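You operate a simulated robot arm through the tools that you are given. There is no shell and no other tool. Be economical: measure what you need, move in short steps, check, and stop when the job is done.

You run a simulated two-armed robot. Do the job below in one go: nothing can be reset, and whatever is moved stays where it is left.

JOB
Window to wide, hot plate and lamp off, cover the size pot and fold the blue cloth.
Fine: the window goes by the lever on the pillar; the lamp is the white work lamp; the pot gets its own lid; fold the cloth once, in half, on the large dark mat.
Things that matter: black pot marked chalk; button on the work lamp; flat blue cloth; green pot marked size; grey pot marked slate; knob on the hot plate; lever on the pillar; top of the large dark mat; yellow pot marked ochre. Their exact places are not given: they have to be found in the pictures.

It is judged by the outcome, as a careful person would: the job done as asked, and still so three seconds after it is handed in. It fails if anything else is knocked over, pushed out of place, dropped, spilled or broken. Lids that push on must go on centred and level and be pressed home; caps that screw on are set level and turned clockwise until they are tight. Flat cloth is picked up by pressing the open fingertips on it (5 to 10 N) and closing them slowly along it; thin cloth reads only 2 to 8 mm in the jaws.

ROBOT AND FRAMES
Two 7-joint arms with two-finger parallel grippers on one trunk, on a base that drives. Base frame: it is fixed to the floor where the robot stands at the start and does not move with it; the origin is under the middle of the robot, x ahead of it, y to its left, z up. Units: mm, rad, N and s.
The left shoulder is at the start at [50, 161, 1198], the right one opposite. With the tool pointing down near the work surface each hand reaches from about 100 to 680 mm from the robot's upright axis, wherever it stands, measured 20 degrees to its own side. Places, roughly: black pot marked chalk, green pot marked size, gre [500, -2000, 750]; button on the work lamp [800, -1100, 900]; flat blue cloth [500, -1000, 750]; knob on the hot plate [400, -1400, 900]; lever on the pillar [600, 0, 1300]; top of the large dark mat [600, -1100, 800]. Payload 3.43 kg a hand.
The TCP of each hand is the grasp point between the finger pads, 30 mm short of the fingertips. In the tool frame z runs along the fingers and y along their closing line. The gripper opens to 94 mm. The fingers are 28 mm wide and 10 mm thick; the gripper's body (50 by 96 mm) begins 55 mm behind the TCP.
Orientation is that of the tool frame in the base frame, as [roll, pitch, yaw] about the fixed x, y, z axes, in that order (R = Rz(yaw) Ry(pitch) Rx(roll)). With the fingers straight down and closing along the base's y, the tool's x points along the base's -x, its y along +y and its z along -z.

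CONTROLS
- The arms move only by the tool nudge_tool. It takes "left_rows", "right_rows" or both (then of equal length, played together; a hand with none holds still); each is a list of rows, each a list of 7 numbers: the shift along the tool's x, y, z in mm, then the turn, a rotation vector about the tool's x, y, z in rad, then the closure, from 0 (fully open) to 1 (shut). In form: [[dx, dy, dz, wx, wy, wz, claw], ...]. A call has 1 to 10 rows; each row shifts and turns the commanded pose from where the row before left it, along the tool's axes as they then stand. A row lasts 0.2 s, in which the tool goes at most 50 mm and 0.15 rad; a call with a longer step from one row to the next is refused whole, and so is a gripper value outside its range. Where a pose cannot be reached the arm comes as near as it can. A force on the tool above 50 N (or 10 N above the force at the start of the call, whichever is more), or a blocked arm, ends the call early, and 0.2 s more pass. Each finger travels about 45 mm/s and halts on what it meets, pressing with about 44 N; the grip force reading is that of the motor and also rises with nothing between the fingers. The clock runs only during rows and for 0.2 s after the last one: add rows that do not move to give the fingers time. The reply holds the time, the measured pose of the TCP, the force on the tool along the base axes, the opening and the grip force, in the units named above and with some noise, with the torque about the TCP (base axes, N m) and any sound that the robot's microphone picked up, and new pictures: "pictures" is both (left out), scene, wrist or none (wrist: the cameras of the hands that moved).
- Cameras (640 x 400 px; columns grow to the right, rows downward): "scene" is now at [135.1, -11.2, 1361.4]; the picture's right is [-0.13, -0.99, 0.00], its down [-0.33, 0.04, -0.94] and it looks along [0.94, -0.13, -0.33] (base axes); focal length 276 px, centre (320, 200). "left" rides on the left gripper at [76, -14, -103] in its tool frame; the picture's right is [0.18, 0.98, 0.00], its down [-0.75, 0.14, -0.64] and it looks along [-0.63, 0.12, 0.77] (tool axes); focal length 243 px, centre (320, 200). "right" rides on the right gripper at [76, 14, -102] in its tool frame; the picture's right is [-0.18, 0.98, 0.00], its down [-0.75, -0.14, -0.64] and it looks along [-0.63, -0.12, 0.77] (tool axes); focal length 243 px, centre (320, 200).
- raise_lower(by): slides the trunk up (or, below 0, down) by that many mm; the arms and the scene camera ride with it, the base frame stays. It gives what a move gives, with no picture.
- steer(legs): drives the robot by 1 to 6 legs, each [ahead, left, turn to the left] in mm, mm and rad, along the robot's own axes; the way and the turn of a leg run together, so that a leg with both is an arc; at most 1500 mm and 3.142 rad a leg. The arms and the cameras ride along, it lands a little off, and it stops where it bumps. It gives what a move gives, and a new picture of the scene camera.
- head_to(pan, tilt): turns the head with the scene camera to pan (to the left, within 1.396 rad either way) and tilt (down, from -0.506 to 1.204), counted from straight ahead of the robot. It gives what a move gives, and a new picture of the scene camera.
- pixel_to_xyz(camera, pixels): for up to 12 pixels [column, row] of the newest picture of that camera ("zoom" is the newest enlarged one), the place [x, y, z] in the base frame of the surface seen there, good to about 3 mm, but the place of the scene camera against the robot may be out by one fixed shift of up to 25 mm in any direction. It takes no simulated time.
- enlarge(camera, box): a new picture of the part [left, top, right, bottom] of that camera's present view, enlarged. It takes no simulated time.
- hand_in(): hands the job in; it is judged then, once.

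Work in short steps. Measure before you move; look again where a grasp or a placing could have gone wrong, and mend it. You have 80 turns and 260 pictures in all, those below and enlarged ones among them. Open the grippers and draw the arms clear of the work before you hand the job in, unless the task says otherwise; then end with one line.

The tools are called after "Call:" by a JSON object that holds its "api" and its "payload". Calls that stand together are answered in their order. nudge_tool: Moves the arms, as the interface text tells. Its arguments: {"type":"object","properties":{"left_rows":{"type":"array","items":{"type":"array","items":{"type":"number"}}},"right_rows":{"type":"array","items":{"type":"array","items":{"type":"number"}}},"pictures":{"type":"string","enum":["both","scene","wrist","none"]}},"required":[]} The other tools are called the same way: raise_lower (by) slides the trunk up or down; steer (legs) drives the base; head_to (pan, tilt) turns the head that bears the scene camera; pixel_to_xyz (camera, pixels) gives the place of the surface under pixels of a picture; enlarge (camera, box) takes an enlarged picture of a part of a camera's view; hand_in () hands the job in.

At the start:

```text
time: 0.0
left_tcp_pos: [401.1, 85.7, 1149.1]
left_tcp_rot: [3.141, -0.002, -3.139]
left_ft_force: [0.3, 0.6, -0.3]
left_torque: [0.01, 0.0, -0.02]
left_grip_width: 93.7
left_finger_force: 0.0
right_tcp_pos: [413.8, -306.5, 1000.4]
right_tcp_rot: [-3.14, 0.0, -3.14]
right_ft_force: [0.3, -0.5, 0.5]
right_torque: [-0.02, 0.0, 0.02]
right_grip_width: 93.9
right_finger_force: 0.0
trunk travel left (down, up): [-225.0, 42.0]
robot x, y, heading: [0.9, -1.2, -0.005]
head pan, tilt: [-0.133, 0.335]
```

scene: 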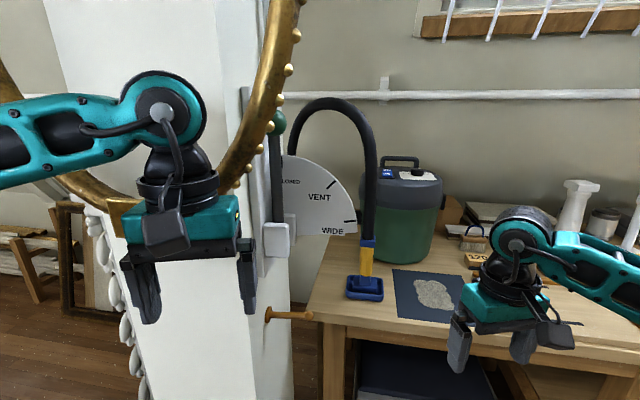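
right: 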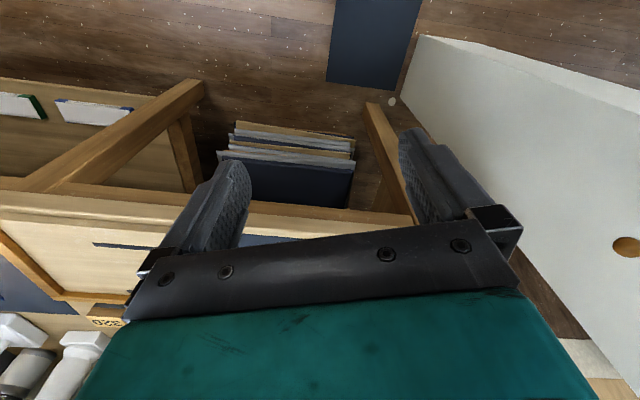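
left: 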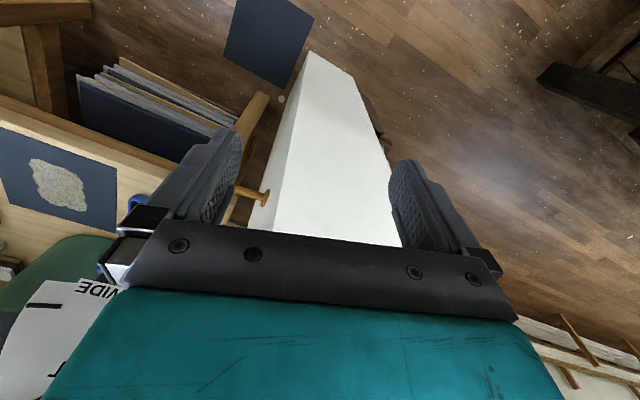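

The lever with the green knob is at about (278,122), its pivot block near (276,238), and the dial plate to the right carries WIDE at (333,230). I enlarge and measure these.

Call:
{"api": "enlarge", "payload": {"camera": "scene", "box": [220, 80, 400, 280]}}

Call:
{"api": "pixel_to_xyz", "payload": {"camera": "scene", "pixels": [[278, 122], [277, 150], [277, 190], [276, 238], [290, 182], [318, 197], [333, 230], [352, 230], [330, 187], [262, 150], [275, 320]]}}

```text
2.00 times, centred on (310, 180) of scene
```

zoom: 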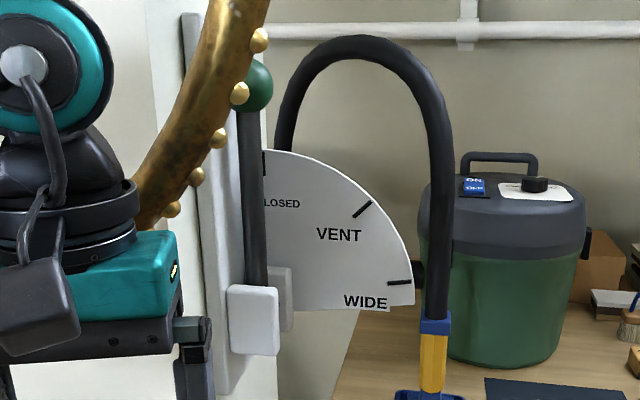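

```text
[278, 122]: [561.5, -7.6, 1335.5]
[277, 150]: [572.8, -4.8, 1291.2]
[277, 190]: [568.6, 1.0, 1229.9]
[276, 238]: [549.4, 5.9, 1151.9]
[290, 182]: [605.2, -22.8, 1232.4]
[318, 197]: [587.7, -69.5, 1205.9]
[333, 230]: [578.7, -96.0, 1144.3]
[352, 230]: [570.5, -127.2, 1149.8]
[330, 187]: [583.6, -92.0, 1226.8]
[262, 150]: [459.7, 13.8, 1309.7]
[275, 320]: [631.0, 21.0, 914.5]
```

The lever stands upright at CLOSED (x≈565, y≈-5, knob z≈1335), pivot at z≈1155; WIDE is about 85° clockwise. The gilt ring is near the path, so I measure it and take a look around.

Call:
{"api": "pixel_to_xyz", "payload": {"camera": "scene", "pixels": [[235, 180], [245, 140], [270, 90], [283, 40], [290, 70], [130, 210], [60, 175], [20, 110], [110, 60], [230, 150], [245, 200], [240, 330]]}}

Call:
{"api": "head_to", "payload": {"pan": 0.5, "tilt": 0.1}}

```text
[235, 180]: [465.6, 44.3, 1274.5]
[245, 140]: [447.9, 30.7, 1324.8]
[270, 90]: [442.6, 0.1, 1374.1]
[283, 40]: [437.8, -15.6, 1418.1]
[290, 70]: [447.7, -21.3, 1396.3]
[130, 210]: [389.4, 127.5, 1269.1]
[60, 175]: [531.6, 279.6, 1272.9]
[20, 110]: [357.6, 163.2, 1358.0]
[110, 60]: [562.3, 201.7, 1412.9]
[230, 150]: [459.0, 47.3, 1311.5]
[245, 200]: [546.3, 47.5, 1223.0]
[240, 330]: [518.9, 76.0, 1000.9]
```

```text
time: 1.0
left_tcp_pos: [401.5, 84.7, 1150.0]
left_tcp_rot: [3.141, 0.0, -3.141]
left_ft_force: [0.4, 0.2, -0.3]
left_torque: [0.0, -0.01, 0.01]
left_grip_width: 93.9
left_finger_force: 0.0
right_tcp_pos: [412.4, -307.0, 999.8]
right_tcp_rot: [-3.141, 0.001, -3.142]
right_ft_force: [0.3, 0.6, -0.4]
right_torque: [-0.01, 0.03, 0.0]
right_grip_width: 93.9
right_finger_force: 0.1
trunk travel left (down, up): [-225.0, 42.0]
robot x, y, heading: [3.7, 2.3, 0.003]
head pan, tilt: [0.499, 0.099]
```

scene: 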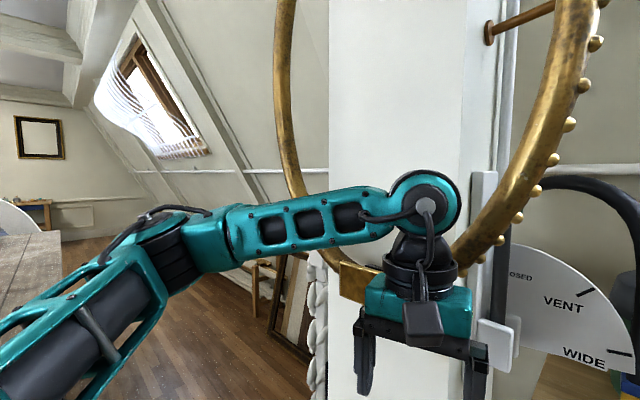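

The ring hangs in front of the pillar at x≈450 (bottom near z≈1265), and the dial plane is yawed about 19°. I draw the left hand back out of the way and turn the right hand to point ahead.

Call:
{"api": "nudge_tool", "payload": {"left_rows": [[30, 20, 0, 0, 0, 0, 0], [30, 20, 0, 0, 0, 0, 0], [30, 20, 0, 0, 0, 0, 0], [30, 20, 0, 0, 0, 0, 0], [30, 20, 0, 0, 0, 0, 0], [0, 20, 0, 0, 0, 0, 0], [0, 20, 0, 0, 0, 0, 0], [0, 0, 0, 0, 0, 0, 0], [0, 0, 0, 0, 0, 0, 0], [0, 0, 0, 0, 0, 0, 0]], "right_rows": [[0, 0, -30, 0, -0.15, 0, 0], [0, 0, -20, 0, -0.15, 0, 0], [0, 0, -10, 0, -0.15, 0, 0], [0, 0, 0, 0, -0.15, 0, 0], [0, 0, 0, 0, -0.15, 0, 0], [0, 0, 0, 0, -0.15, 0, 0], [0, 0, 0, 0, -0.15, 0, 0], [0, 0, 0, 0, -0.15, 0, 0], [0, 0, 0, 0, -0.15, 0, 0], [0, 0, 0, 0, -0.15, 0, 0]], "pictures": "none"}}

Call:
{"api": "head_to", "payload": {"pan": -0.2, "tilt": 0.3}}

```text
time: 3.2
left_tcp_pos: [250.4, 224.4, 1150.5]
left_tcp_rot: [-3.141, 0.0, -3.14]
left_ft_force: [-0.2, -0.1, -0.9]
left_torque: [-0.03, 0.04, -0.03]
left_grip_width: 93.9
left_finger_force: 0.1
right_tcp_pos: [417.6, -317.4, 1057.5]
right_tcp_rot: [-3.13, 1.069, 3.14]
right_ft_force: [0.8, 0.5, -0.2]
right_torque: [0.02, -0.01, -0.02]
right_grip_width: 93.9
right_finger_force: 0.1
right hand out of reach, approached as far as the arm can: row 7, 8, 9, 10
trunk travel left (down, up): [-225.0, 42.0]
robot x, y, heading: [-1.5, -3.1, -0.002]
head pan, tilt: [0.499, 0.099]
```

```text
time: 4.3
left_tcp_pos: [250.4, 224.2, 1150.8]
left_tcp_rot: [-3.141, -0.002, -3.139]
left_ft_force: [0.5, -0.6, -0.4]
left_torque: [0.01, -0.01, 0.0]
left_grip_width: 93.8
left_finger_force: 0.0
right_tcp_pos: [416.1, -317.6, 1058.2]
right_tcp_rot: [-3.132, 1.069, -3.14]
right_ft_force: [-0.2, 0.0, 0.2]
right_torque: [0.0, 0.06, 0.01]
right_grip_width: 94.3
right_finger_force: 0.0
trunk travel left (down, up): [-225.0, 42.0]
robot x, y, heading: [1.0, 0.1, 0.004]
head pan, tilt: [-0.201, 0.3]
```

scene: 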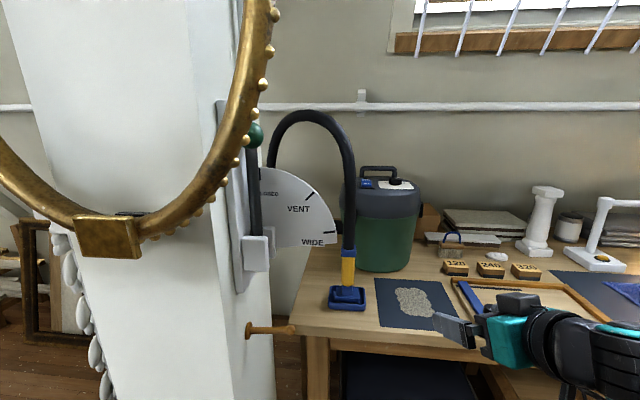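

The right hand stopped at pitch 1.07 (joint limits); it should free up further out. I measure the lever, dial, ring bottom and hose more carefully.

Call:
{"api": "enlarge", "payload": {"camera": "scene", "box": [180, 90, 360, 290]}}

Call:
{"api": "pixel_to_xyz", "payload": {"camera": "scene", "pixels": [[255, 133], [254, 165], [255, 190], [255, 220], [257, 255], [270, 190], [300, 225], [330, 235], [350, 200], [232, 170], [215, 190], [180, 218]]}}

```text
2.00 times, centred on (270, 190) of scene
```

zoom: 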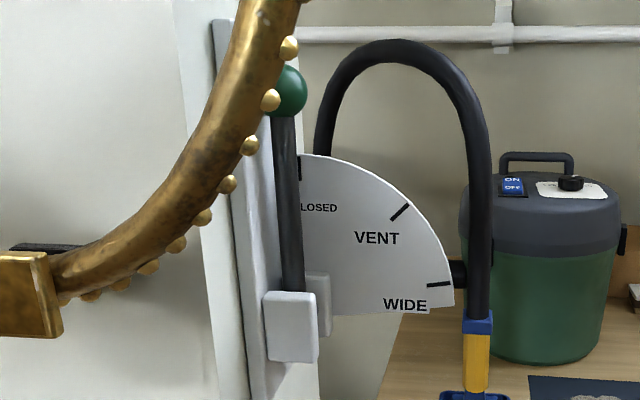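

```text
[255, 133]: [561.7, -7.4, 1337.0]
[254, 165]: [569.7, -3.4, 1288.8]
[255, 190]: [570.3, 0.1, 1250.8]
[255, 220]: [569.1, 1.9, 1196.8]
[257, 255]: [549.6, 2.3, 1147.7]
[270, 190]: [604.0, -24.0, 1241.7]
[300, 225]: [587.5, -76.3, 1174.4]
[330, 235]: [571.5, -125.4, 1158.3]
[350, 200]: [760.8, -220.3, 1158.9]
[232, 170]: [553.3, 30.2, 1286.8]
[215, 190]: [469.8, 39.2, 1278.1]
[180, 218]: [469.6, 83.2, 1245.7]
```

Next I raise the right hand and bring it toward the lever, staying in front of and to the right of it.

Call:
{"api": "nudge_tool", "payload": {"right_rows": [[-25, 32, 0, 0, 0, 0, 0], [-25, 32, 0, 0, 0, 0, 0], [-25, 32, 0, 0, 0, 0, 0], [-25, 32, 0, 0, 0, 0, 0], [-25, 32, 0, 0, 0, 0, 0], [-25, 32, 0, 0, 0, 0, 0], [0, 0, 0, 0, 0, 0, 0]]}}

```text
time: 5.9
left_tcp_pos: [250.0, 224.4, 1150.4]
left_tcp_rot: [-3.141, 0.0, -3.139]
left_ft_force: [0.6, 0.0, -0.3]
left_torque: [-0.03, -0.02, 0.02]
left_grip_width: 94.0
left_finger_force: 0.0
right_tcp_pos: [494.5, -123.1, 1188.0]
right_tcp_rot: [-3.13, 1.067, 3.14]
right_ft_force: [0.1, -0.7, 0.6]
right_torque: [0.0, -0.02, 0.0]
right_grip_width: 93.8
right_finger_force: 0.0
right hand out of reach, approached as far as the arm can: row 1
trunk travel left (down, up): [-225.0, 42.0]
robot x, y, heading: [2.4, 2.4, 0.002]
head pan, tilt: [-0.201, 0.3]
```

scene: 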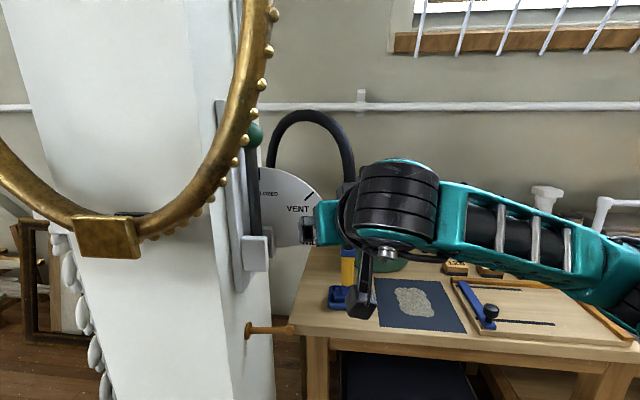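
right: 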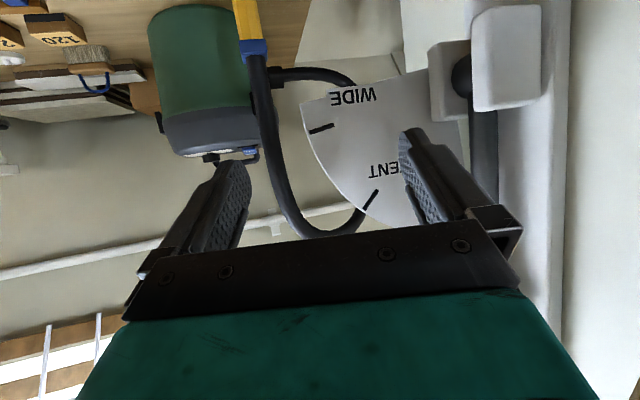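

The commanded pose follows the actual one. The wrist view shows the lever at (485,140) and its hub at (460,75); I measure from this camera, which is free of the scene camera's offset.

Call:
{"api": "pixel_to_xyz", "payload": {"camera": "right", "pixels": [[484, 120], [486, 150], [485, 180], [462, 78], [505, 60], [345, 97], [320, 130], [395, 168], [372, 198], [440, 80], [310, 180], [545, 200]]}}

Call:
{"api": "nudge_tool", "payload": {"right_rows": [[0, 0, -20, 0, -0.15, 0, 0], [0, 0, 0, 0, -0.15, 0, 0], [0, 0, 0, 0, -0.15, 0, 0], [0, 0, 0, 0, 0, 0, 0]], "pictures": "none"}}

```text
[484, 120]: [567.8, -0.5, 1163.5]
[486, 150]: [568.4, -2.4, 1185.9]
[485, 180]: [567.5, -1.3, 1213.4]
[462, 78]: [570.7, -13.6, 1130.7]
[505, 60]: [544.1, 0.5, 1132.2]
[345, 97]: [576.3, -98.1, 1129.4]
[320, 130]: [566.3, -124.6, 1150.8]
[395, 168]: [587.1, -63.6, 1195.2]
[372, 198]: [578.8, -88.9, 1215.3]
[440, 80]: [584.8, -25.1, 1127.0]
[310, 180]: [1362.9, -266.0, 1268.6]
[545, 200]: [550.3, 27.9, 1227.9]
```

```text
time: 6.9
left_tcp_pos: [251.8, 224.0, 1150.2]
left_tcp_rot: [3.141, 0.0, -3.139]
left_ft_force: [0.3, -0.8, 1.0]
left_torque: [0.03, 0.05, 0.0]
left_grip_width: 93.9
left_finger_force: 0.0
right_tcp_pos: [475.8, -124.1, 1196.1]
right_tcp_rot: [-3.066, 1.516, -3.074]
right_ft_force: [-0.1, -0.4, -1.2]
right_torque: [-0.01, -0.04, -0.01]
right_grip_width: 93.9
right_finger_force: 0.0
trunk travel left (down, up): [-225.0, 42.0]
robot x, y, heading: [1.0, -2.7, -0.0]
head pan, tilt: [-0.201, 0.3]
```

The hand is now horizontal. The scene camera reads about 14 mm too high in z. A white plate lies just left of the lever, so I look at it and measure.

Call:
{"api": "enlarge", "payload": {"camera": "right", "box": [0, 0, 640, 400]}}

```text
1.00 times, centred on (320, 200) of right (not enlarged: the box is as wide or as high as the picture)
```

zoom: 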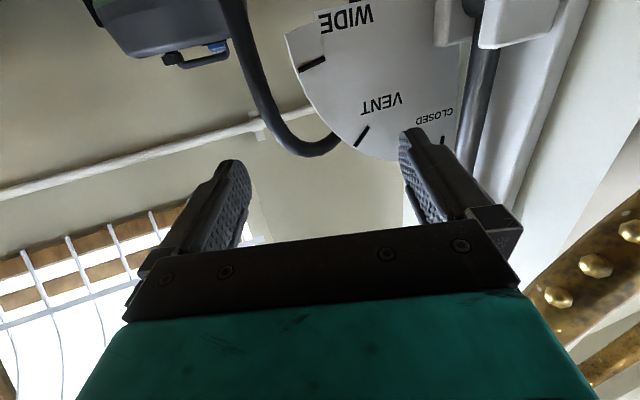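

Call:
{"api": "pixel_to_xyz", "payload": {"camera": "zoom", "pixels": [[478, 80], [472, 120], [467, 150], [495, 110], [510, 110], [520, 110], [535, 80], [560, 120], [520, 160], [508, 90], [490, 150], [550, 60]]}}

```text
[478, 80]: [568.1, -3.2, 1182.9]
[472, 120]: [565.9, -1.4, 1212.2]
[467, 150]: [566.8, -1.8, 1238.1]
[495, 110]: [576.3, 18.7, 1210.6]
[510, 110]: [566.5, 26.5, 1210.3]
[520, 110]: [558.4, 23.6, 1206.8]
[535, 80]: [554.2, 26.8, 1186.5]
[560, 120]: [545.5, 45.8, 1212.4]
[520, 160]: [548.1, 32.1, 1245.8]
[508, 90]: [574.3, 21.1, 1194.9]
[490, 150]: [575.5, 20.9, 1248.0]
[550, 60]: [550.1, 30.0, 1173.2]
```

The gap between the lever's left side and the plate is only about 14 mm, so I zoom in to measure both edges precisely before inserting a finger.

Call:
{"api": "enlarge", "payload": {"camera": "right", "box": [420, 40, 580, 200]}}

```text
2.50 times, centred on (500, 120) of right
```

zoom: 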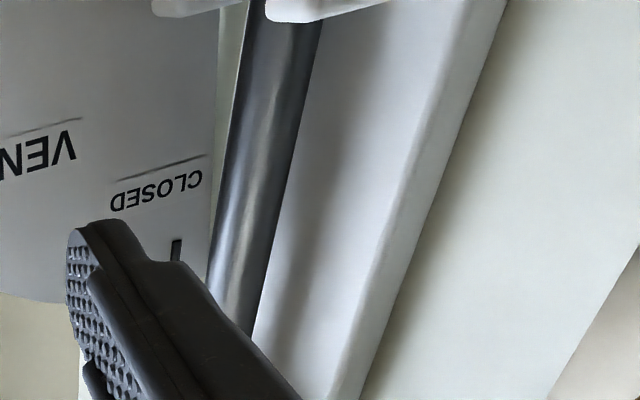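

Call:
{"api": "pixel_to_xyz", "payload": {"camera": "zoom", "pixels": [[224, 200], [245, 200], [268, 200], [276, 200], [285, 200], [310, 200], [340, 200], [370, 200], [385, 200], [400, 200], [412, 200], [440, 200]]}}

```text
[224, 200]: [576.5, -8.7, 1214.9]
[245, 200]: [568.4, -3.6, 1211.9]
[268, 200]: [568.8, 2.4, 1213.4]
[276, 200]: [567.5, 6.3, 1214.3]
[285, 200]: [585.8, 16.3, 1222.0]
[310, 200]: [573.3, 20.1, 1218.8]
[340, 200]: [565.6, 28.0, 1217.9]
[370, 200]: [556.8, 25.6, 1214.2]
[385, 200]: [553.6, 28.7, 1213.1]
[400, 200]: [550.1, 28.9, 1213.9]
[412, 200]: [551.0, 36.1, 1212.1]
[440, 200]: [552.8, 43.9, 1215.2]
```

Lever rod: centre ≈(575,0), radius 8; plate face runs from (586,16) to (557,26). I yaw the hand by -0.15 and stage the left finger just in front of the gap.

Call:
{"api": "nudge_tool", "payload": {"right_rows": [[0, 0, 0, 0.1, -0.05, 0, 0], [-10, 0, 0, 0.05, 0, 0, 0], [-10, 33, 0, 0, 0, 0, 0], [-10, 33, 0, 0, 0, 0, 0], [0, 32, 10, 0, 0, 0, 0], [0, 0, 12, 0, 0, 0, 0], [0, 0, 0, 0, 0, 0, 0]]}}

```text
time: 8.5
left_tcp_pos: [250.7, 225.0, 1149.5]
left_tcp_rot: [-3.139, 0.001, -3.14]
left_ft_force: [0.1, 0.5, 0.3]
left_torque: [0.03, 0.01, 0.01]
left_grip_width: 94.1
left_finger_force: 0.2
right_tcp_pos: [513.9, -29.9, 1226.6]
right_tcp_rot: [-1.812, 1.559, -1.971]
right_ft_force: [-0.2, 0.9, -0.5]
right_torque: [0.03, -0.01, 0.01]
right_grip_width: 93.6
right_finger_force: 0.1
trunk travel left (down, up): [-225.0, 42.0]
robot x, y, heading: [-0.0, 1.3, 0.0]
head pan, tilt: [-0.201, 0.3]
```

scene: 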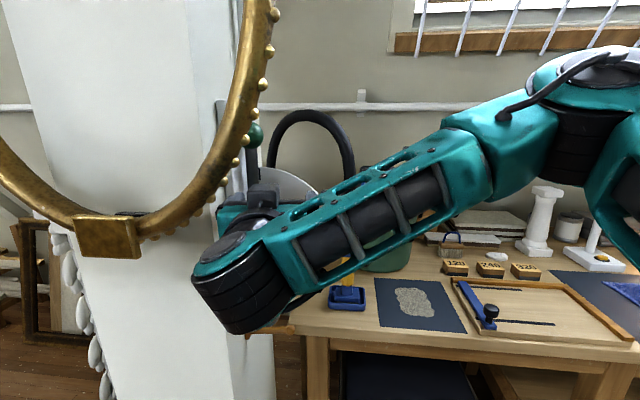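
right: 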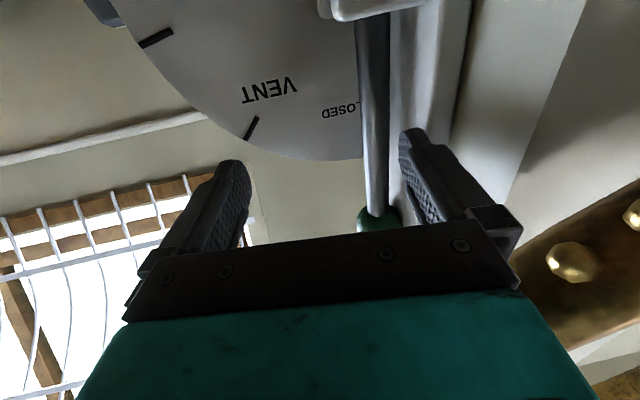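

The left finger stands on the plate side of the rod with a visible gap between them. I advance 22 mm in small steps, watching force.

Call:
{"api": "nudge_tool", "payload": {"right_rows": [[0, 0, 11, 0, 0, 0, 0], [0, 0, 11, 0, 0, 0, 0], [0, 0, 0, 0, 0, 0, 0]], "pictures": "wrist"}}

```text
time: 9.3
left_tcp_pos: [250.3, 226.3, 1150.0]
left_tcp_rot: [-3.139, 0.0, -3.141]
left_ft_force: [-0.8, -0.4, 0.3]
left_torque: [-0.02, 0.03, 0.01]
left_grip_width: 93.9
left_finger_force: 0.1
right_tcp_pos: [535.0, -32.0, 1226.5]
right_tcp_rot: [-1.73, 1.559, -1.888]
right_ft_force: [-1.0, 2.4, 0.8]
right_torque: [0.05, 0.03, 0.15]
right_grip_width: 94.0
right_finger_force: 0.0
trunk travel left (down, up): [-225.0, 42.0]
robot x, y, heading: [-2.7, 4.9, -0.004]
head pan, tilt: [-0.201, 0.3]
```

right: 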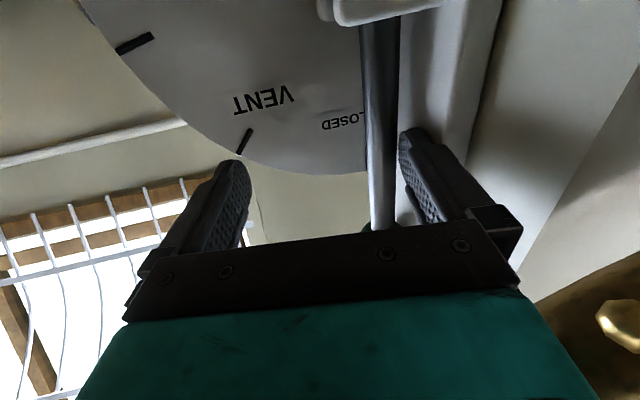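

A light 2.4 N touch on the rod confirms contact. I start the sweep: follow the arc to the right with a roll, deepening slightly as the gap opens.

Call:
{"api": "nudge_tool", "payload": {"right_rows": [[4, -9, 2, 0, 0, 0.1, 0], [4, -9, 2, 0, 0, 0.1, 0], [4, -9, 1, 0, 0, 0.1, 0], [0, 0, 0, 0, 0, 0, 0]]}}

```text
time: 10.3
left_tcp_pos: [251.0, 224.2, 1150.2]
left_tcp_rot: [-3.14, 0.001, -3.139]
left_ft_force: [-0.3, 0.6, -1.1]
left_torque: [0.02, 0.0, 0.0]
left_grip_width: 94.2
left_finger_force: 0.1
right_tcp_pos: [537.3, -60.4, 1210.8]
right_tcp_rot: [1.578, 1.28, 1.411]
right_ft_force: [-0.5, 0.3, 0.2]
right_torque: [-0.01, 0.02, -0.03]
right_grip_width: 94.1
right_finger_force: 0.0
trunk travel left (down, up): [-225.0, 42.0]
robot x, y, heading: [-1.0, -0.5, 0.001]
head pan, tilt: [-0.201, 0.3]
```

scene: 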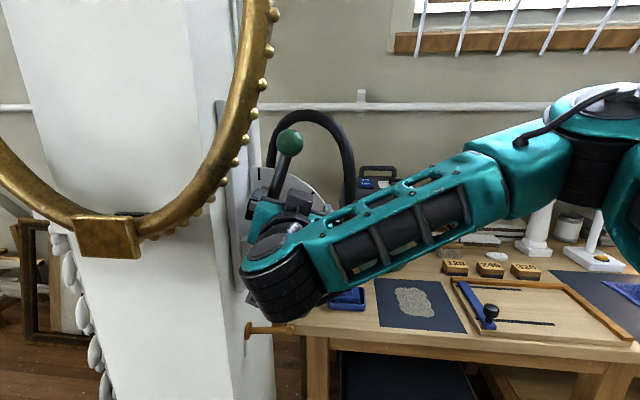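
right: 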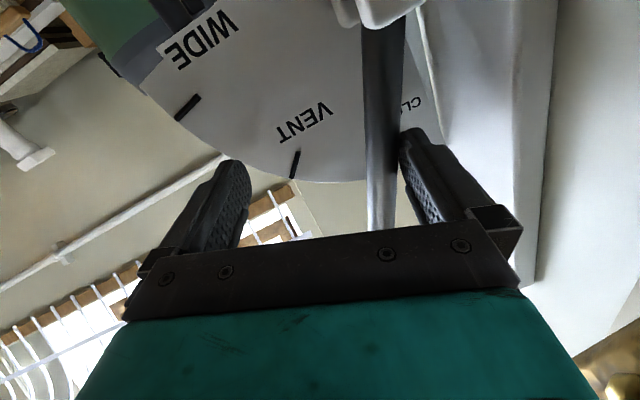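

The lever follows and holds (about 0.3 rad so far). I continue the arc by another 0.75 rad.

Call:
{"api": "nudge_tool", "payload": {"right_rows": [[6, -13, 0, 0, 0, 0.15, 0], [6, -13, -1, 0, 0, 0.15, 0], [6, -13, -1, 0, 0, 0.15, 0], [6, -13, -1, 0, 0, 0.15, 0], [6, -13, -1, 0, 0, 0.15, 0], [0, 0, 0, 0, 0, 0, 0]]}}

```text
time: 11.7
left_tcp_pos: [251.6, 225.3, 1149.4]
left_tcp_rot: [3.141, -0.001, -3.14]
left_ft_force: [0.6, -0.1, 0.5]
left_torque: [-0.02, -0.01, -0.02]
left_grip_width: 94.1
left_finger_force: 0.1
right_tcp_pos: [528.4, -95.3, 1150.6]
right_tcp_rot: [1.574, 0.531, 1.412]
right_ft_force: [-0.1, -1.1, 0.4]
right_torque: [0.03, -0.02, -0.02]
right_grip_width: 93.8
right_finger_force: 0.1
trunk travel left (down, up): [-225.0, 42.0]
robot x, y, heading: [-0.8, 3.1, -0.004]
head pan, tilt: [-0.201, 0.3]
```

scene: 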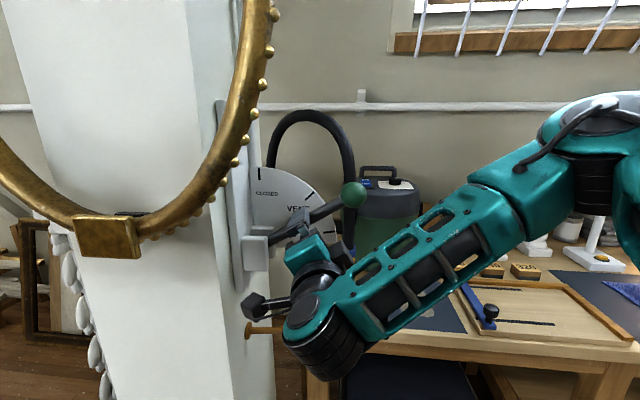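
right: 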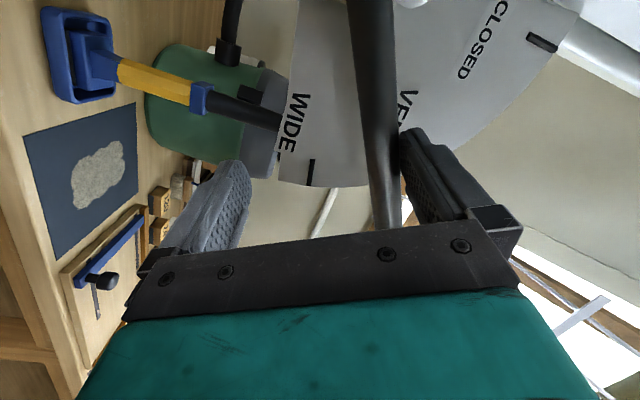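

The lever lies just past VENT, with about 0.4 rad left. I continue.

Call:
{"api": "nudge_tool", "payload": {"right_rows": [[5.5, -12, -1, 0, 0, 0.14, 0], [5.5, -12, -1, 0, 0, 0.14, 0], [4, -9, 0, 0, 0, 0.1, 0], [0, 0, 0, 0, 0, 0, 0]]}}

```text
time: 12.7
left_tcp_pos: [251.2, 224.5, 1148.8]
left_tcp_rot: [-3.14, 0.0, -3.141]
left_ft_force: [-0.1, 0.2, 0.2]
left_torque: [-0.01, 0.01, -0.04]
left_grip_width: 94.2
left_finger_force: 0.0
right_tcp_pos: [524.5, -92.2, 1116.2]
right_tcp_rot: [1.575, 0.152, 1.409]
right_ft_force: [-0.3, -0.5, -0.2]
right_torque: [0.0, 0.01, 0.0]
right_grip_width: 94.1
right_finger_force: 0.1
trunk travel left (down, up): [-225.0, 42.0]
robot x, y, heading: [1.3, -1.6, -0.006]
head pan, tilt: [-0.201, 0.3]
```

scene: 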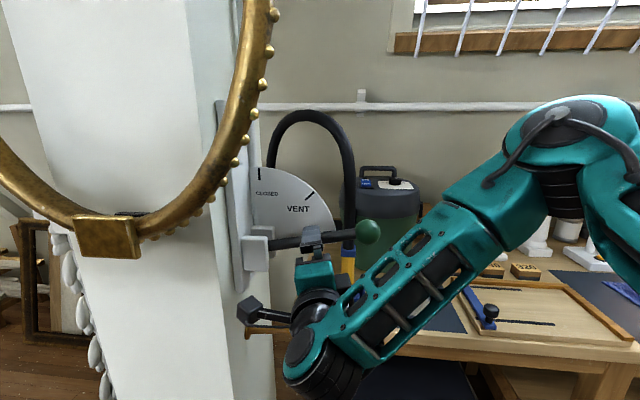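
right: 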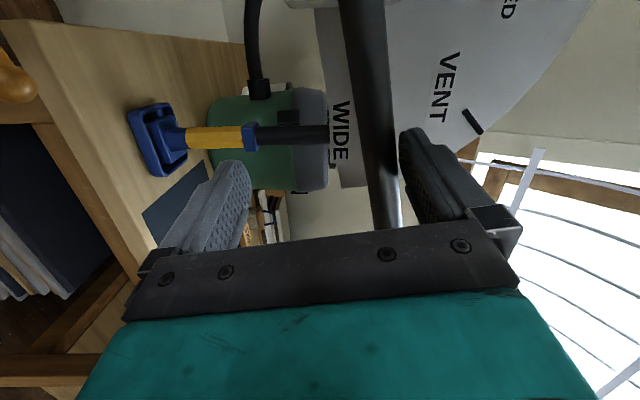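

The lever is near WIDE; I measure its angle against the pivot.

Call:
{"api": "pixel_to_xyz", "payload": {"camera": "scene", "pixels": [[285, 241], [295, 240], [340, 235], [350, 234], [368, 232]]}}

Call:
{"api": "enlarge", "payload": {"camera": "scene", "box": [230, 150, 410, 290]}}

Call:
{"api": "pixel_to_xyz", "payload": {"camera": "right", "pixels": [[360, 15], [372, 80], [380, 150], [388, 210]]}}

```text
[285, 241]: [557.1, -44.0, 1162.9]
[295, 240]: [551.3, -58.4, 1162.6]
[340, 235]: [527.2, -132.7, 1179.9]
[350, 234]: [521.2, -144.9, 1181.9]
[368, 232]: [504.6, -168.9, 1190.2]
```

```text
2.86 times, centred on (320, 220) of scene
```

zoom: 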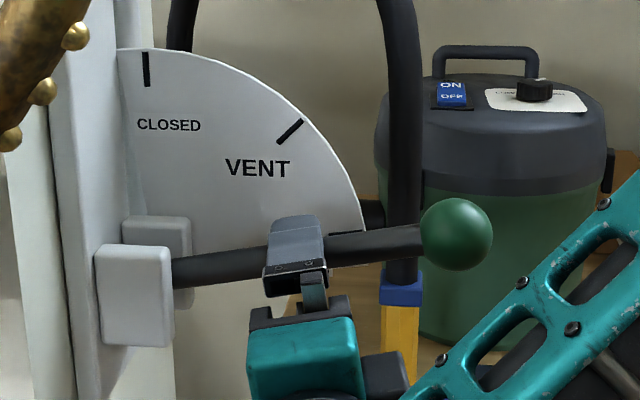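

```text
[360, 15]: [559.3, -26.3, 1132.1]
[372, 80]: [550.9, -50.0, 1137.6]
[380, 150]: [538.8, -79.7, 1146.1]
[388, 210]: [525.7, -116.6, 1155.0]
```

The lever is still about 12° above horizontal while the WIDE tick is about 5° above. I push a bit further, feeling for a stop.

Call:
{"api": "nudge_tool", "payload": {"right_rows": [[2, -4.4, 0, 0, 0, 0.05, 0], [2, -4.4, 0, 0, 0, 0.05, 0], [0, 0, 0, 0, 0, 0, 0]], "pictures": "wrist"}}

Call:
{"api": "enlarge", "payload": {"camera": "scene", "box": [230, 150, 410, 290]}}

Call:
{"api": "pixel_to_xyz", "payload": {"camera": "right", "pixels": [[360, 15], [372, 80], [380, 150], [388, 210]]}}

```text
time: 13.5
left_tcp_pos: [249.2, 224.6, 1150.5]
left_tcp_rot: [-3.14, 0.002, -3.14]
left_ft_force: [0.5, 0.2, 0.2]
left_torque: [0.02, -0.03, 0.01]
left_grip_width: 93.9
left_finger_force: 0.1
right_tcp_pos: [525.6, -90.3, 1111.6]
right_tcp_rot: [1.561, 0.049, 1.411]
right_ft_force: [6.8, 1.1, 21.7]
right_torque: [-0.38, -0.02, 0.31]
right_grip_width: 94.2
right_finger_force: 0.2
trunk travel left (down, up): [-225.0, 42.0]
robot x, y, heading: [-1.7, 2.8, 0.003]
head pan, tilt: [-0.201, 0.3]
```

right: 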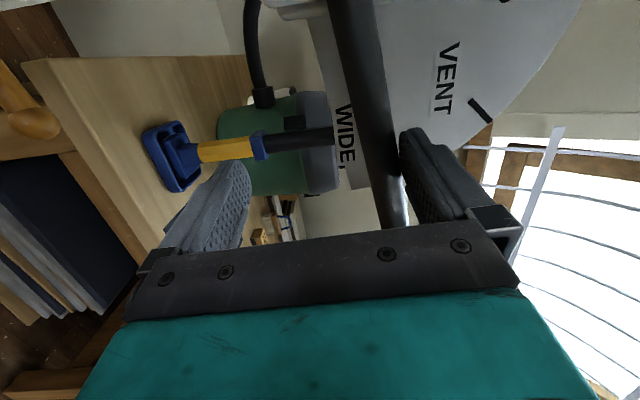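

```text
2.86 times, centred on (320, 220) of scene
```

zoom: 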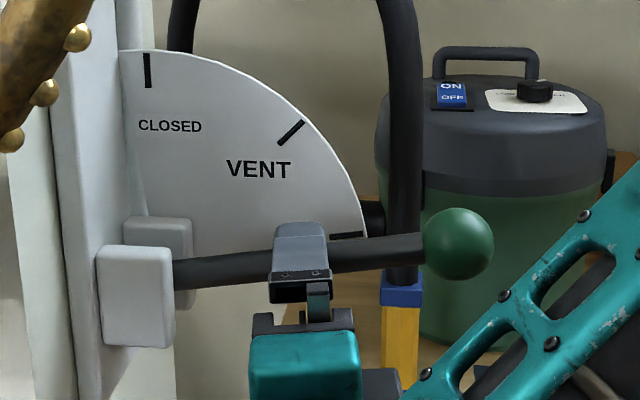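

```text
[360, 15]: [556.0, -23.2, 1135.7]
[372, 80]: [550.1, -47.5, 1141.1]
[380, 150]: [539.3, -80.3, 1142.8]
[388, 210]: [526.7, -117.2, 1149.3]
```

21.7 N upward reaction: the lever is against its stop at WIDE. I lift the finger off it and withdraw straight back.

Call:
{"api": "nudge_tool", "payload": {"right_rows": [[0, 6, 0, 0, 0, 0, 0], [0, 0, -25, 0, 0, 0, 0], [0, 0, -35, 0, 0, 0, 0], [0, 0, -45, 0, 0, 0, 0], [0, 0, -45, 0, 0, 0, 0], [0, 0, 0, 0, 0, 0, 0]], "pictures": "scene"}}

Call:
{"api": "enlarge", "payload": {"camera": "scene", "box": [230, 150, 410, 290]}}

```text
time: 14.9
left_tcp_pos: [250.9, 224.3, 1149.6]
left_tcp_rot: [3.141, 0.0, -3.14]
left_ft_force: [-0.6, -0.3, -0.1]
left_torque: [0.02, 0.0, -0.02]
left_grip_width: 94.0
left_finger_force: 0.1
right_tcp_pos: [377.8, -66.2, 1113.7]
right_tcp_rot: [1.572, 0.05, 1.41]
right_ft_force: [-0.6, -0.1, -1.1]
right_torque: [-0.01, 0.0, 0.0]
right_grip_width: 94.3
right_finger_force: 0.0
trunk travel left (down, up): [-225.0, 42.0]
robot x, y, heading: [-2.2, -0.7, 0.002]
head pan, tilt: [-0.201, 0.3]
```

scene: 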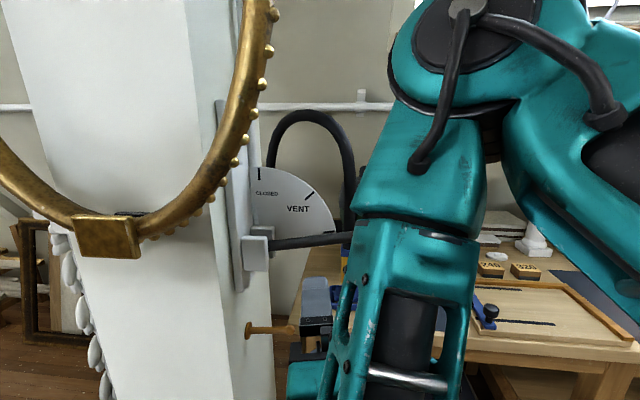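

```text
2.86 times, centred on (320, 220) of scene
```

zoom: 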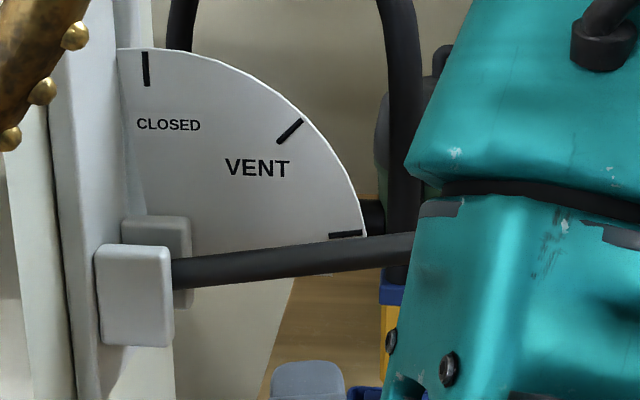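

The lever stays at WIDE. I undo the roll and then turn the right hand back to pointing down.

Call:
{"api": "nudge_tool", "payload": {"right_rows": [[-20, 0, 0, 0, 0, -0.15, 0], [-20, 0, 0, 0, 0, -0.15, 0], [-20, 0, 0, 0, 0, -0.15, 0], [-10, 0, 0, 0, 0, -0.15, 0], [0, 0, 0, 0, 0, -0.15, 0], [0, 0, 0, 0, 0, -0.15, 0], [0, 0, 0, 0, 0, -0.15, 0], [0, 0, 0, 0, 0, -0.15, 0], [0, 0, 0, 0, 0, -0.15, 0], [0, 0, 0, -0.15, 0, -0.15, 0]], "pictures": "none"}}

Call:
{"api": "nudge_tool", "payload": {"right_rows": [[0, -20, 0, 0, 0.15, 0, 0], [0, -20, 0, 0, 0.15, 0, 0], [0, -20, 0, 0, 0.15, 0, 0], [0, -20, 0, 0, 0.15, 0, 0], [0, -20, 0, 0, 0.15, 0, 0], [0, -20, 0, 0, 0.15, 0, 0], [0, 0, 0, 0, 0.15, 0, 0], [0, 0, 0, 0, 0.15, 0, 0], [0, 0, 0, 0, 0.15, 0, 0], [0, 0, 0, 0, 0.15, 0, 0]], "pictures": "none"}}

Call:
{"api": "head_to", "payload": {"pan": -0.9, "tilt": 0.3}}

```text
refused: row 10 steps farther than a row can; nothing moved
```

```text
time: 17.1
left_tcp_pos: [250.3, 225.5, 1150.2]
left_tcp_rot: [3.14, 0.0, -3.14]
left_ft_force: [-0.1, 0.2, -0.6]
left_torque: [0.01, -0.01, -0.02]
left_grip_width: 94.0
left_finger_force: 0.0
right_tcp_pos: [356.5, -16.2, 1070.3]
right_tcp_rot: [1.607, 0.038, 1.969]
right_ft_force: [0.0, -0.1, -0.6]
right_torque: [0.03, 0.05, 0.0]
right_grip_width: 93.9
right_finger_force: 0.0
right hand out of reach, approached as far as the arm can: row 3, 4, 5, 6, 7, 8, 9, 10
trunk travel left (down, up): [-225.0, 42.0]
robot x, y, heading: [-5.8, 1.3, 0.007]
head pan, tilt: [-0.201, 0.3]
```

```text
time: 18.2
left_tcp_pos: [250.2, 225.7, 1149.6]
left_tcp_rot: [-3.141, 0.001, -3.14]
left_ft_force: [-0.4, -0.2, 0.6]
left_torque: [0.01, 0.03, 0.01]
left_grip_width: 94.0
left_finger_force: 0.0
right_tcp_pos: [356.5, -16.1, 1070.4]
right_tcp_rot: [1.607, 0.038, 1.967]
right_ft_force: [-0.5, -0.4, 0.1]
right_torque: [-0.01, -0.01, 0.0]
right_grip_width: 93.8
right_finger_force: 0.0
trunk travel left (down, up): [-225.0, 42.0]
robot x, y, heading: [0.9, -2.2, 0.004]
head pan, tilt: [-0.901, 0.3]
```

scene: 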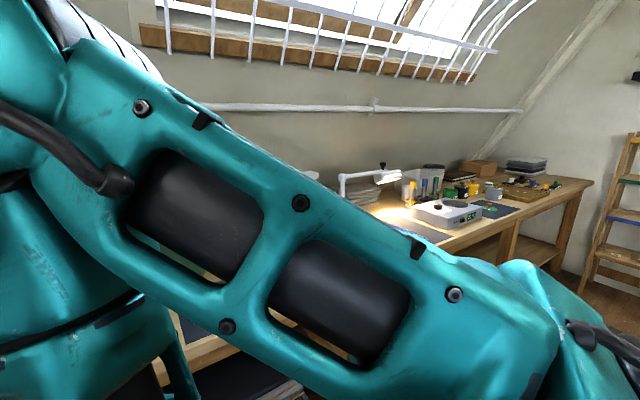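

The first turn was refused and the second ran in the wrong frame, harmlessly: the hand yawed left. I undo that yaw while moving right, then undo the roll.

Call:
{"api": "nudge_tool", "payload": {"right_rows": [[-20, 0, 0, 0, -0.14, 0, 0], [-20, 0, 0, 0, -0.14, 0, 0], [-20, 0, 0, 0, -0.14, 0, 0], [-20, 0, 0, 0, -0.14, 0, 0], [-20, 0, 0, 0, -0.12, 0, 0], [-20, 0, 0, 0, 0, -0.15, 0], [-20, 0, 0, 0, 0, -0.15, 0], [0, 0, 0, 0, 0, -0.15, 0], [0, 0, 0, 0, 0, -0.15, 0], [0, 0, 0, 0, 0, -0.15, 0]], "pictures": "none"}}

Call:
{"api": "nudge_tool", "payload": {"right_rows": [[0, 0, 0, 0, 0, -0.15, 0], [0, 0, 0, 0, 0, -0.15, 0], [0, 0, 0, 0, 0, -0.15, 0], [0, 0, 0, 0, 0, -0.15, 0], [0, 0, 0, 0, 0, -0.15, 0], [0, 0, 0, 0, 0, 0, 0]], "pictures": "none"}}

```text
time: 20.4
left_tcp_pos: [251.0, 226.1, 1149.6]
left_tcp_rot: [-3.141, -0.001, -3.14]
left_ft_force: [-0.2, -0.9, 0.6]
left_torque: [0.03, -0.01, 0.0]
left_grip_width: 94.2
left_finger_force: 0.1
right_tcp_pos: [361.8, -142.0, 1073.3]
right_tcp_rot: [1.576, 0.808, 1.298]
right_ft_force: [-0.6, 0.3, 0.3]
right_torque: [-0.01, -0.02, -0.03]
right_grip_width: 93.7
right_finger_force: 0.1
right hand out of reach, approached as far as the arm can: row 7
trunk travel left (down, up): [-225.0, 42.0]
robot x, y, heading: [-1.1, 1.4, 0.006]
head pan, tilt: [-0.901, 0.3]
```

```text
time: 21.8
left_tcp_pos: [250.3, 224.8, 1150.3]
left_tcp_rot: [-3.141, 0.001, -3.14]
left_ft_force: [-0.1, -0.4, -0.2]
left_torque: [0.0, 0.0, 0.0]
left_grip_width: 94.2
left_finger_force: 0.0
right_tcp_pos: [361.1, -142.4, 1073.5]
right_tcp_rot: [1.857, 1.558, 1.578]
right_ft_force: [-1.0, -0.4, 0.7]
right_torque: [0.0, 0.0, -0.01]
right_grip_width: 93.8
right_finger_force: 0.0
trunk travel left (down, up): [-225.0, 42.0]
robot x, y, heading: [-2.4, -0.4, 0.001]
head pan, tilt: [-0.901, 0.3]
```

Next I turn the right hand to point down and shift it right.

Call:
{"api": "nudge_tool", "payload": {"right_rows": [[0, 0, 0, -0.14, 0, 0, 0], [0, 0, 0, -0.14, 0, 0, 0], [0, -20, 0, 0, 0.15, 0, 0], [0, -20, 0, 0, 0.15, 0, 0], [0, -20, 0, 0, 0.15, 0, 0], [0, -20, 0, 0, 0.15, 0, 0], [0, -20, 0, 0, 0.15, 0, 0], [0, -20, 0, 0, 0.15, 0, 0], [0, -20, 0, 0, 0.15, 0, 0], [0, 0, 0, 0, 0.15, 0, 0]], "pictures": "none"}}

Call:
{"api": "nudge_tool", "payload": {"right_rows": [[0, 0, 0, 0, 0.15, 0, 0], [0, 0, 0, 0, 0.15, 0, 0], [0, 0, 0, 0, 0.05, 0, 0], [0, 0, 0, 0, 0, 0, 0]], "pictures": "none"}}

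Call:
{"api": "head_to", "payload": {"pan": -0.9, "tilt": 0.35}}

```text
time: 24.0
left_tcp_pos: [250.9, 224.9, 1149.6]
left_tcp_rot: [3.14, 0.0, -3.141]
left_ft_force: [0.2, 0.0, 0.3]
left_torque: [0.03, -0.02, 0.08]
left_grip_width: 94.1
left_finger_force: 0.0
right_tcp_pos: [409.7, -197.0, 1054.9]
right_tcp_rot: [3.125, 0.369, 3.138]
right_ft_force: [0.5, -0.1, -0.4]
right_torque: [0.01, 0.01, -0.02]
right_grip_width: 94.1
right_finger_force: 0.1
right hand out of reach, approached as far as the arm can: row 1, 2, 3, 4, 5
trunk travel left (down, up): [-225.0, 42.0]
robot x, y, heading: [2.2, 2.3, -0.002]
head pan, tilt: [-0.901, 0.3]
```

```text
time: 25.0
left_tcp_pos: [250.1, 224.9, 1150.3]
left_tcp_rot: [-3.141, 0.001, -3.139]
left_ft_force: [0.2, -0.3, 0.0]
left_torque: [0.04, 0.03, 0.01]
left_grip_width: 94.0
left_finger_force: 0.1
right_tcp_pos: [409.7, -198.1, 1053.8]
right_tcp_rot: [3.127, 0.021, -3.14]
right_ft_force: [0.2, 0.8, -0.7]
right_torque: [0.0, -0.02, -0.02]
right_grip_width: 94.2
right_finger_force: 0.1
trunk travel left (down, up): [-225.0, 42.0]
robot x, y, heading: [-1.9, -3.6, 0.003]
head pan, tilt: [-0.901, 0.3]
```

```text
time: 25.6
left_tcp_pos: [249.9, 224.3, 1148.4]
left_tcp_rot: [-3.141, 0.0, -3.139]
left_ft_force: [-0.3, -0.5, -0.9]
left_torque: [0.01, 0.01, 0.0]
left_grip_width: 93.9
left_finger_force: 0.1
right_tcp_pos: [409.6, -196.8, 1054.4]
right_tcp_rot: [3.126, 0.023, -3.139]
right_ft_force: [-0.9, -0.2, -0.5]
right_torque: [0.01, -0.01, 0.0]
right_grip_width: 93.8
right_finger_force: 0.0
trunk travel left (down, up): [-225.0, 42.0]
robot x, y, heading: [-1.8, -0.1, -0.003]
head pan, tilt: [-0.901, 0.351]
```

scene: 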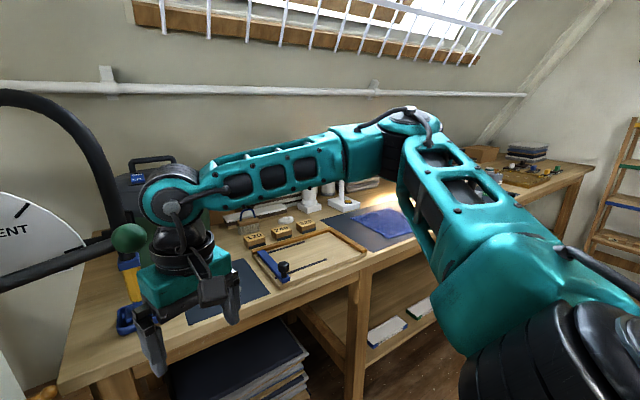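

I pull the right hand back toward the robot and drive 1000 mm to the right along the bench.

Call:
{"api": "nudge_tool", "payload": {"right_rows": [[40, -20, 0, 0, 0, 0, 0], [40, -20, 0, 0, 0, 0, 0], [40, -20, 0, 0, 0, 0, 0], [0, 0, 0, 0, 0, 0, 0]], "pictures": "none"}}

Call:
{"api": "steer", "payload": {"legs": [[0, -1000, 0]]}}

Call:
{"api": "head_to", "payload": {"pan": -0.1, "tilt": 0.55}}

```text
time: 26.6
left_tcp_pos: [251.3, 224.7, 1150.9]
left_tcp_rot: [-3.141, -0.001, -3.14]
left_ft_force: [0.1, 0.2, -0.2]
left_torque: [0.02, 0.01, 0.02]
left_grip_width: 93.9
left_finger_force: 0.0
right_tcp_pos: [289.7, -258.3, 1050.4]
right_tcp_rot: [3.129, 0.022, -3.141]
right_ft_force: [0.7, 0.0, 0.2]
right_torque: [-0.01, -0.02, -0.01]
right_grip_width: 94.0
right_finger_force: 0.1
trunk travel left (down, up): [-225.0, 42.0]
robot x, y, heading: [-1.1, -2.4, -0.003]
head pan, tilt: [-0.901, 0.351]
```

```text
time: 31.8
left_tcp_pos: [247.8, -771.8, 1150.7]
left_tcp_rot: [3.14, 0.001, 3.138]
left_ft_force: [-0.3, -0.4, 0.7]
left_torque: [0.0, -0.02, -0.02]
left_grip_width: 94.2
left_finger_force: 0.1
right_tcp_pos: [286.0, -1255.5, 1051.1]
right_tcp_rot: [3.126, 0.022, 3.138]
right_ft_force: [-0.3, -0.4, -0.1]
right_torque: [0.01, -0.02, -0.02]
right_grip_width: 94.1
right_finger_force: 0.2
trunk travel left (down, up): [-225.0, 42.0]
robot x, y, heading: [-1.7, -995.6, -0.007]
head pan, tilt: [-0.901, 0.351]
```

scene: 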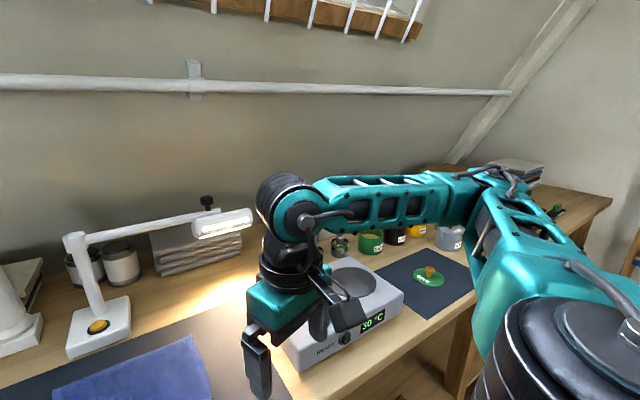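

```text
time: 32.9
left_tcp_pos: [249.1, -770.6, 1150.0]
left_tcp_rot: [-3.141, -0.001, 3.14]
left_ft_force: [0.1, 0.1, 0.4]
left_torque: [-0.01, 0.0, 0.03]
left_grip_width: 93.8
left_finger_force: 0.1
right_tcp_pos: [285.5, -1254.9, 1049.7]
right_tcp_rot: [3.127, 0.023, 3.139]
right_ft_force: [-0.6, 0.9, 0.8]
right_torque: [0.0, 0.03, 0.01]
right_grip_width: 94.1
right_finger_force: 0.1
trunk travel left (down, up): [-225.0, 42.0]
robot x, y, heading: [-2.3, -996.8, -0.007]
head pan, tilt: [-0.099, 0.55]
```

scene: 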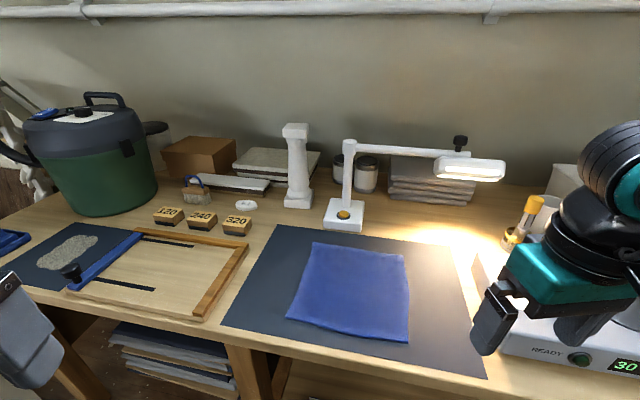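

The lamp's orange button is at (343,215), the cloth at (350,290) on the dark mat, and the hot plate at lower right with its green knob at (579,358). I measure them.

Call:
{"api": "enlarge", "payload": {"camera": "scene", "box": [230, 130, 510, 360]}}

Call:
{"api": "pixel_to_xyz", "payload": {"camera": "scene", "pixels": [[343, 215], [335, 225], [348, 160], [450, 155], [470, 170], [313, 243], [405, 257], [410, 342], [287, 318], [350, 290], [579, 358], [240, 310]]}}

```text
1.74 times, centred on (370, 245) of scene
```

zoom: 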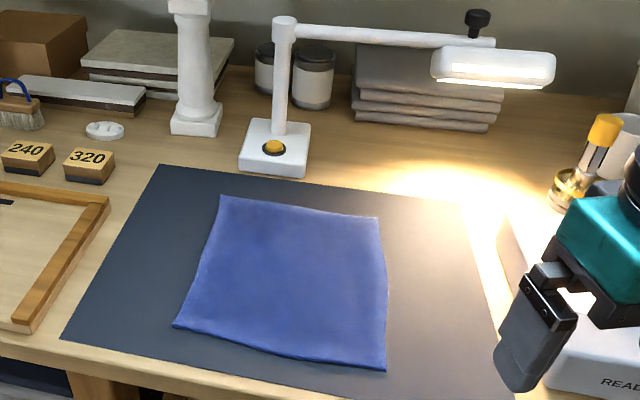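

```text
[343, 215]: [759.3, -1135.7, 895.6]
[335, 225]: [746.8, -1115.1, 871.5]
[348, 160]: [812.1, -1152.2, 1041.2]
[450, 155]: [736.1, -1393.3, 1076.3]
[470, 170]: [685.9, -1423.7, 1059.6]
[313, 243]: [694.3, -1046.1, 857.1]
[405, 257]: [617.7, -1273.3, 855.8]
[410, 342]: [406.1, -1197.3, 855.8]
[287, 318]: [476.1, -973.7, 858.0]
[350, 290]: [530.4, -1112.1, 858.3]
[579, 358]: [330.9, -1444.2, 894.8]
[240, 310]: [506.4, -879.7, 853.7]
```

The bench is turned about 0.32 rad from my frame. I turn the robot to face it squarely and re-measure.

Call:
{"api": "steer", "payload": {"legs": [[0, 0, -0.315]]}}

Call:
{"api": "head_to", "payload": {"pan": 0.0, "tilt": 0.75}}

```text
time: 34.3
left_tcp_pos: [306.1, -859.2, 1150.1]
left_tcp_rot: [3.141, -0.001, 2.826]
left_ft_force: [-0.2, 0.2, -0.7]
left_torque: [0.02, 0.0, 0.0]
left_grip_width: 93.9
left_finger_force: 0.1
right_tcp_pos: [191.9, -1330.7, 1050.4]
right_tcp_rot: [3.127, 0.022, 2.826]
right_ft_force: [-0.3, 0.3, -0.3]
right_torque: [-0.01, -0.03, 0.0]
right_grip_width: 94.1
right_finger_force: 0.0
trunk travel left (down, up): [-225.0, 42.0]
robot x, y, heading: [-5.2, -996.7, -0.32]
head pan, tilt: [-0.099, 0.55]
```

scene: 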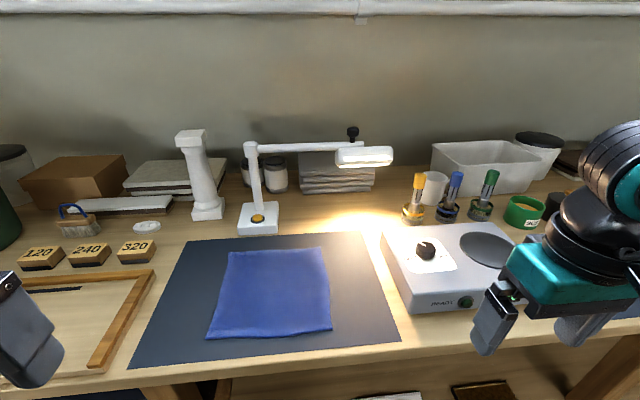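

```text
time: 35.0
left_tcp_pos: [305.7, -859.8, 1149.1]
left_tcp_rot: [-3.14, -0.002, 2.826]
left_ft_force: [0.0, -1.4, -0.2]
left_torque: [0.0, 0.01, 0.01]
left_grip_width: 94.2
left_finger_force: 0.0
right_tcp_pos: [192.0, -1330.6, 1051.9]
right_tcp_rot: [3.127, 0.023, 2.828]
right_ft_force: [0.4, -0.5, 0.2]
right_torque: [-0.04, -0.03, 0.0]
right_grip_width: 93.9
right_finger_force: 0.1
trunk travel left (down, up): [-225.0, 42.0]
robot x, y, heading: [0.4, -994.3, -0.316]
head pan, tilt: [0.0, 0.75]
```

scene: 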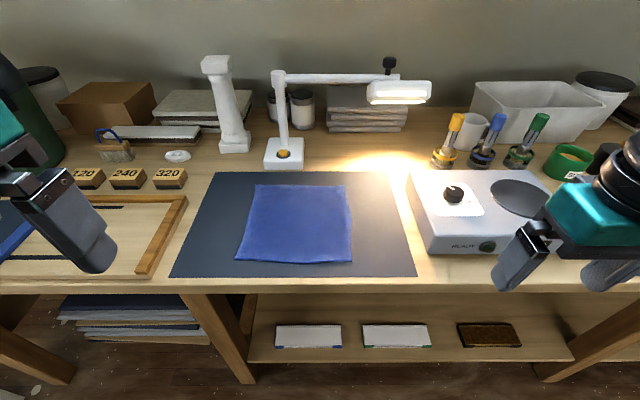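

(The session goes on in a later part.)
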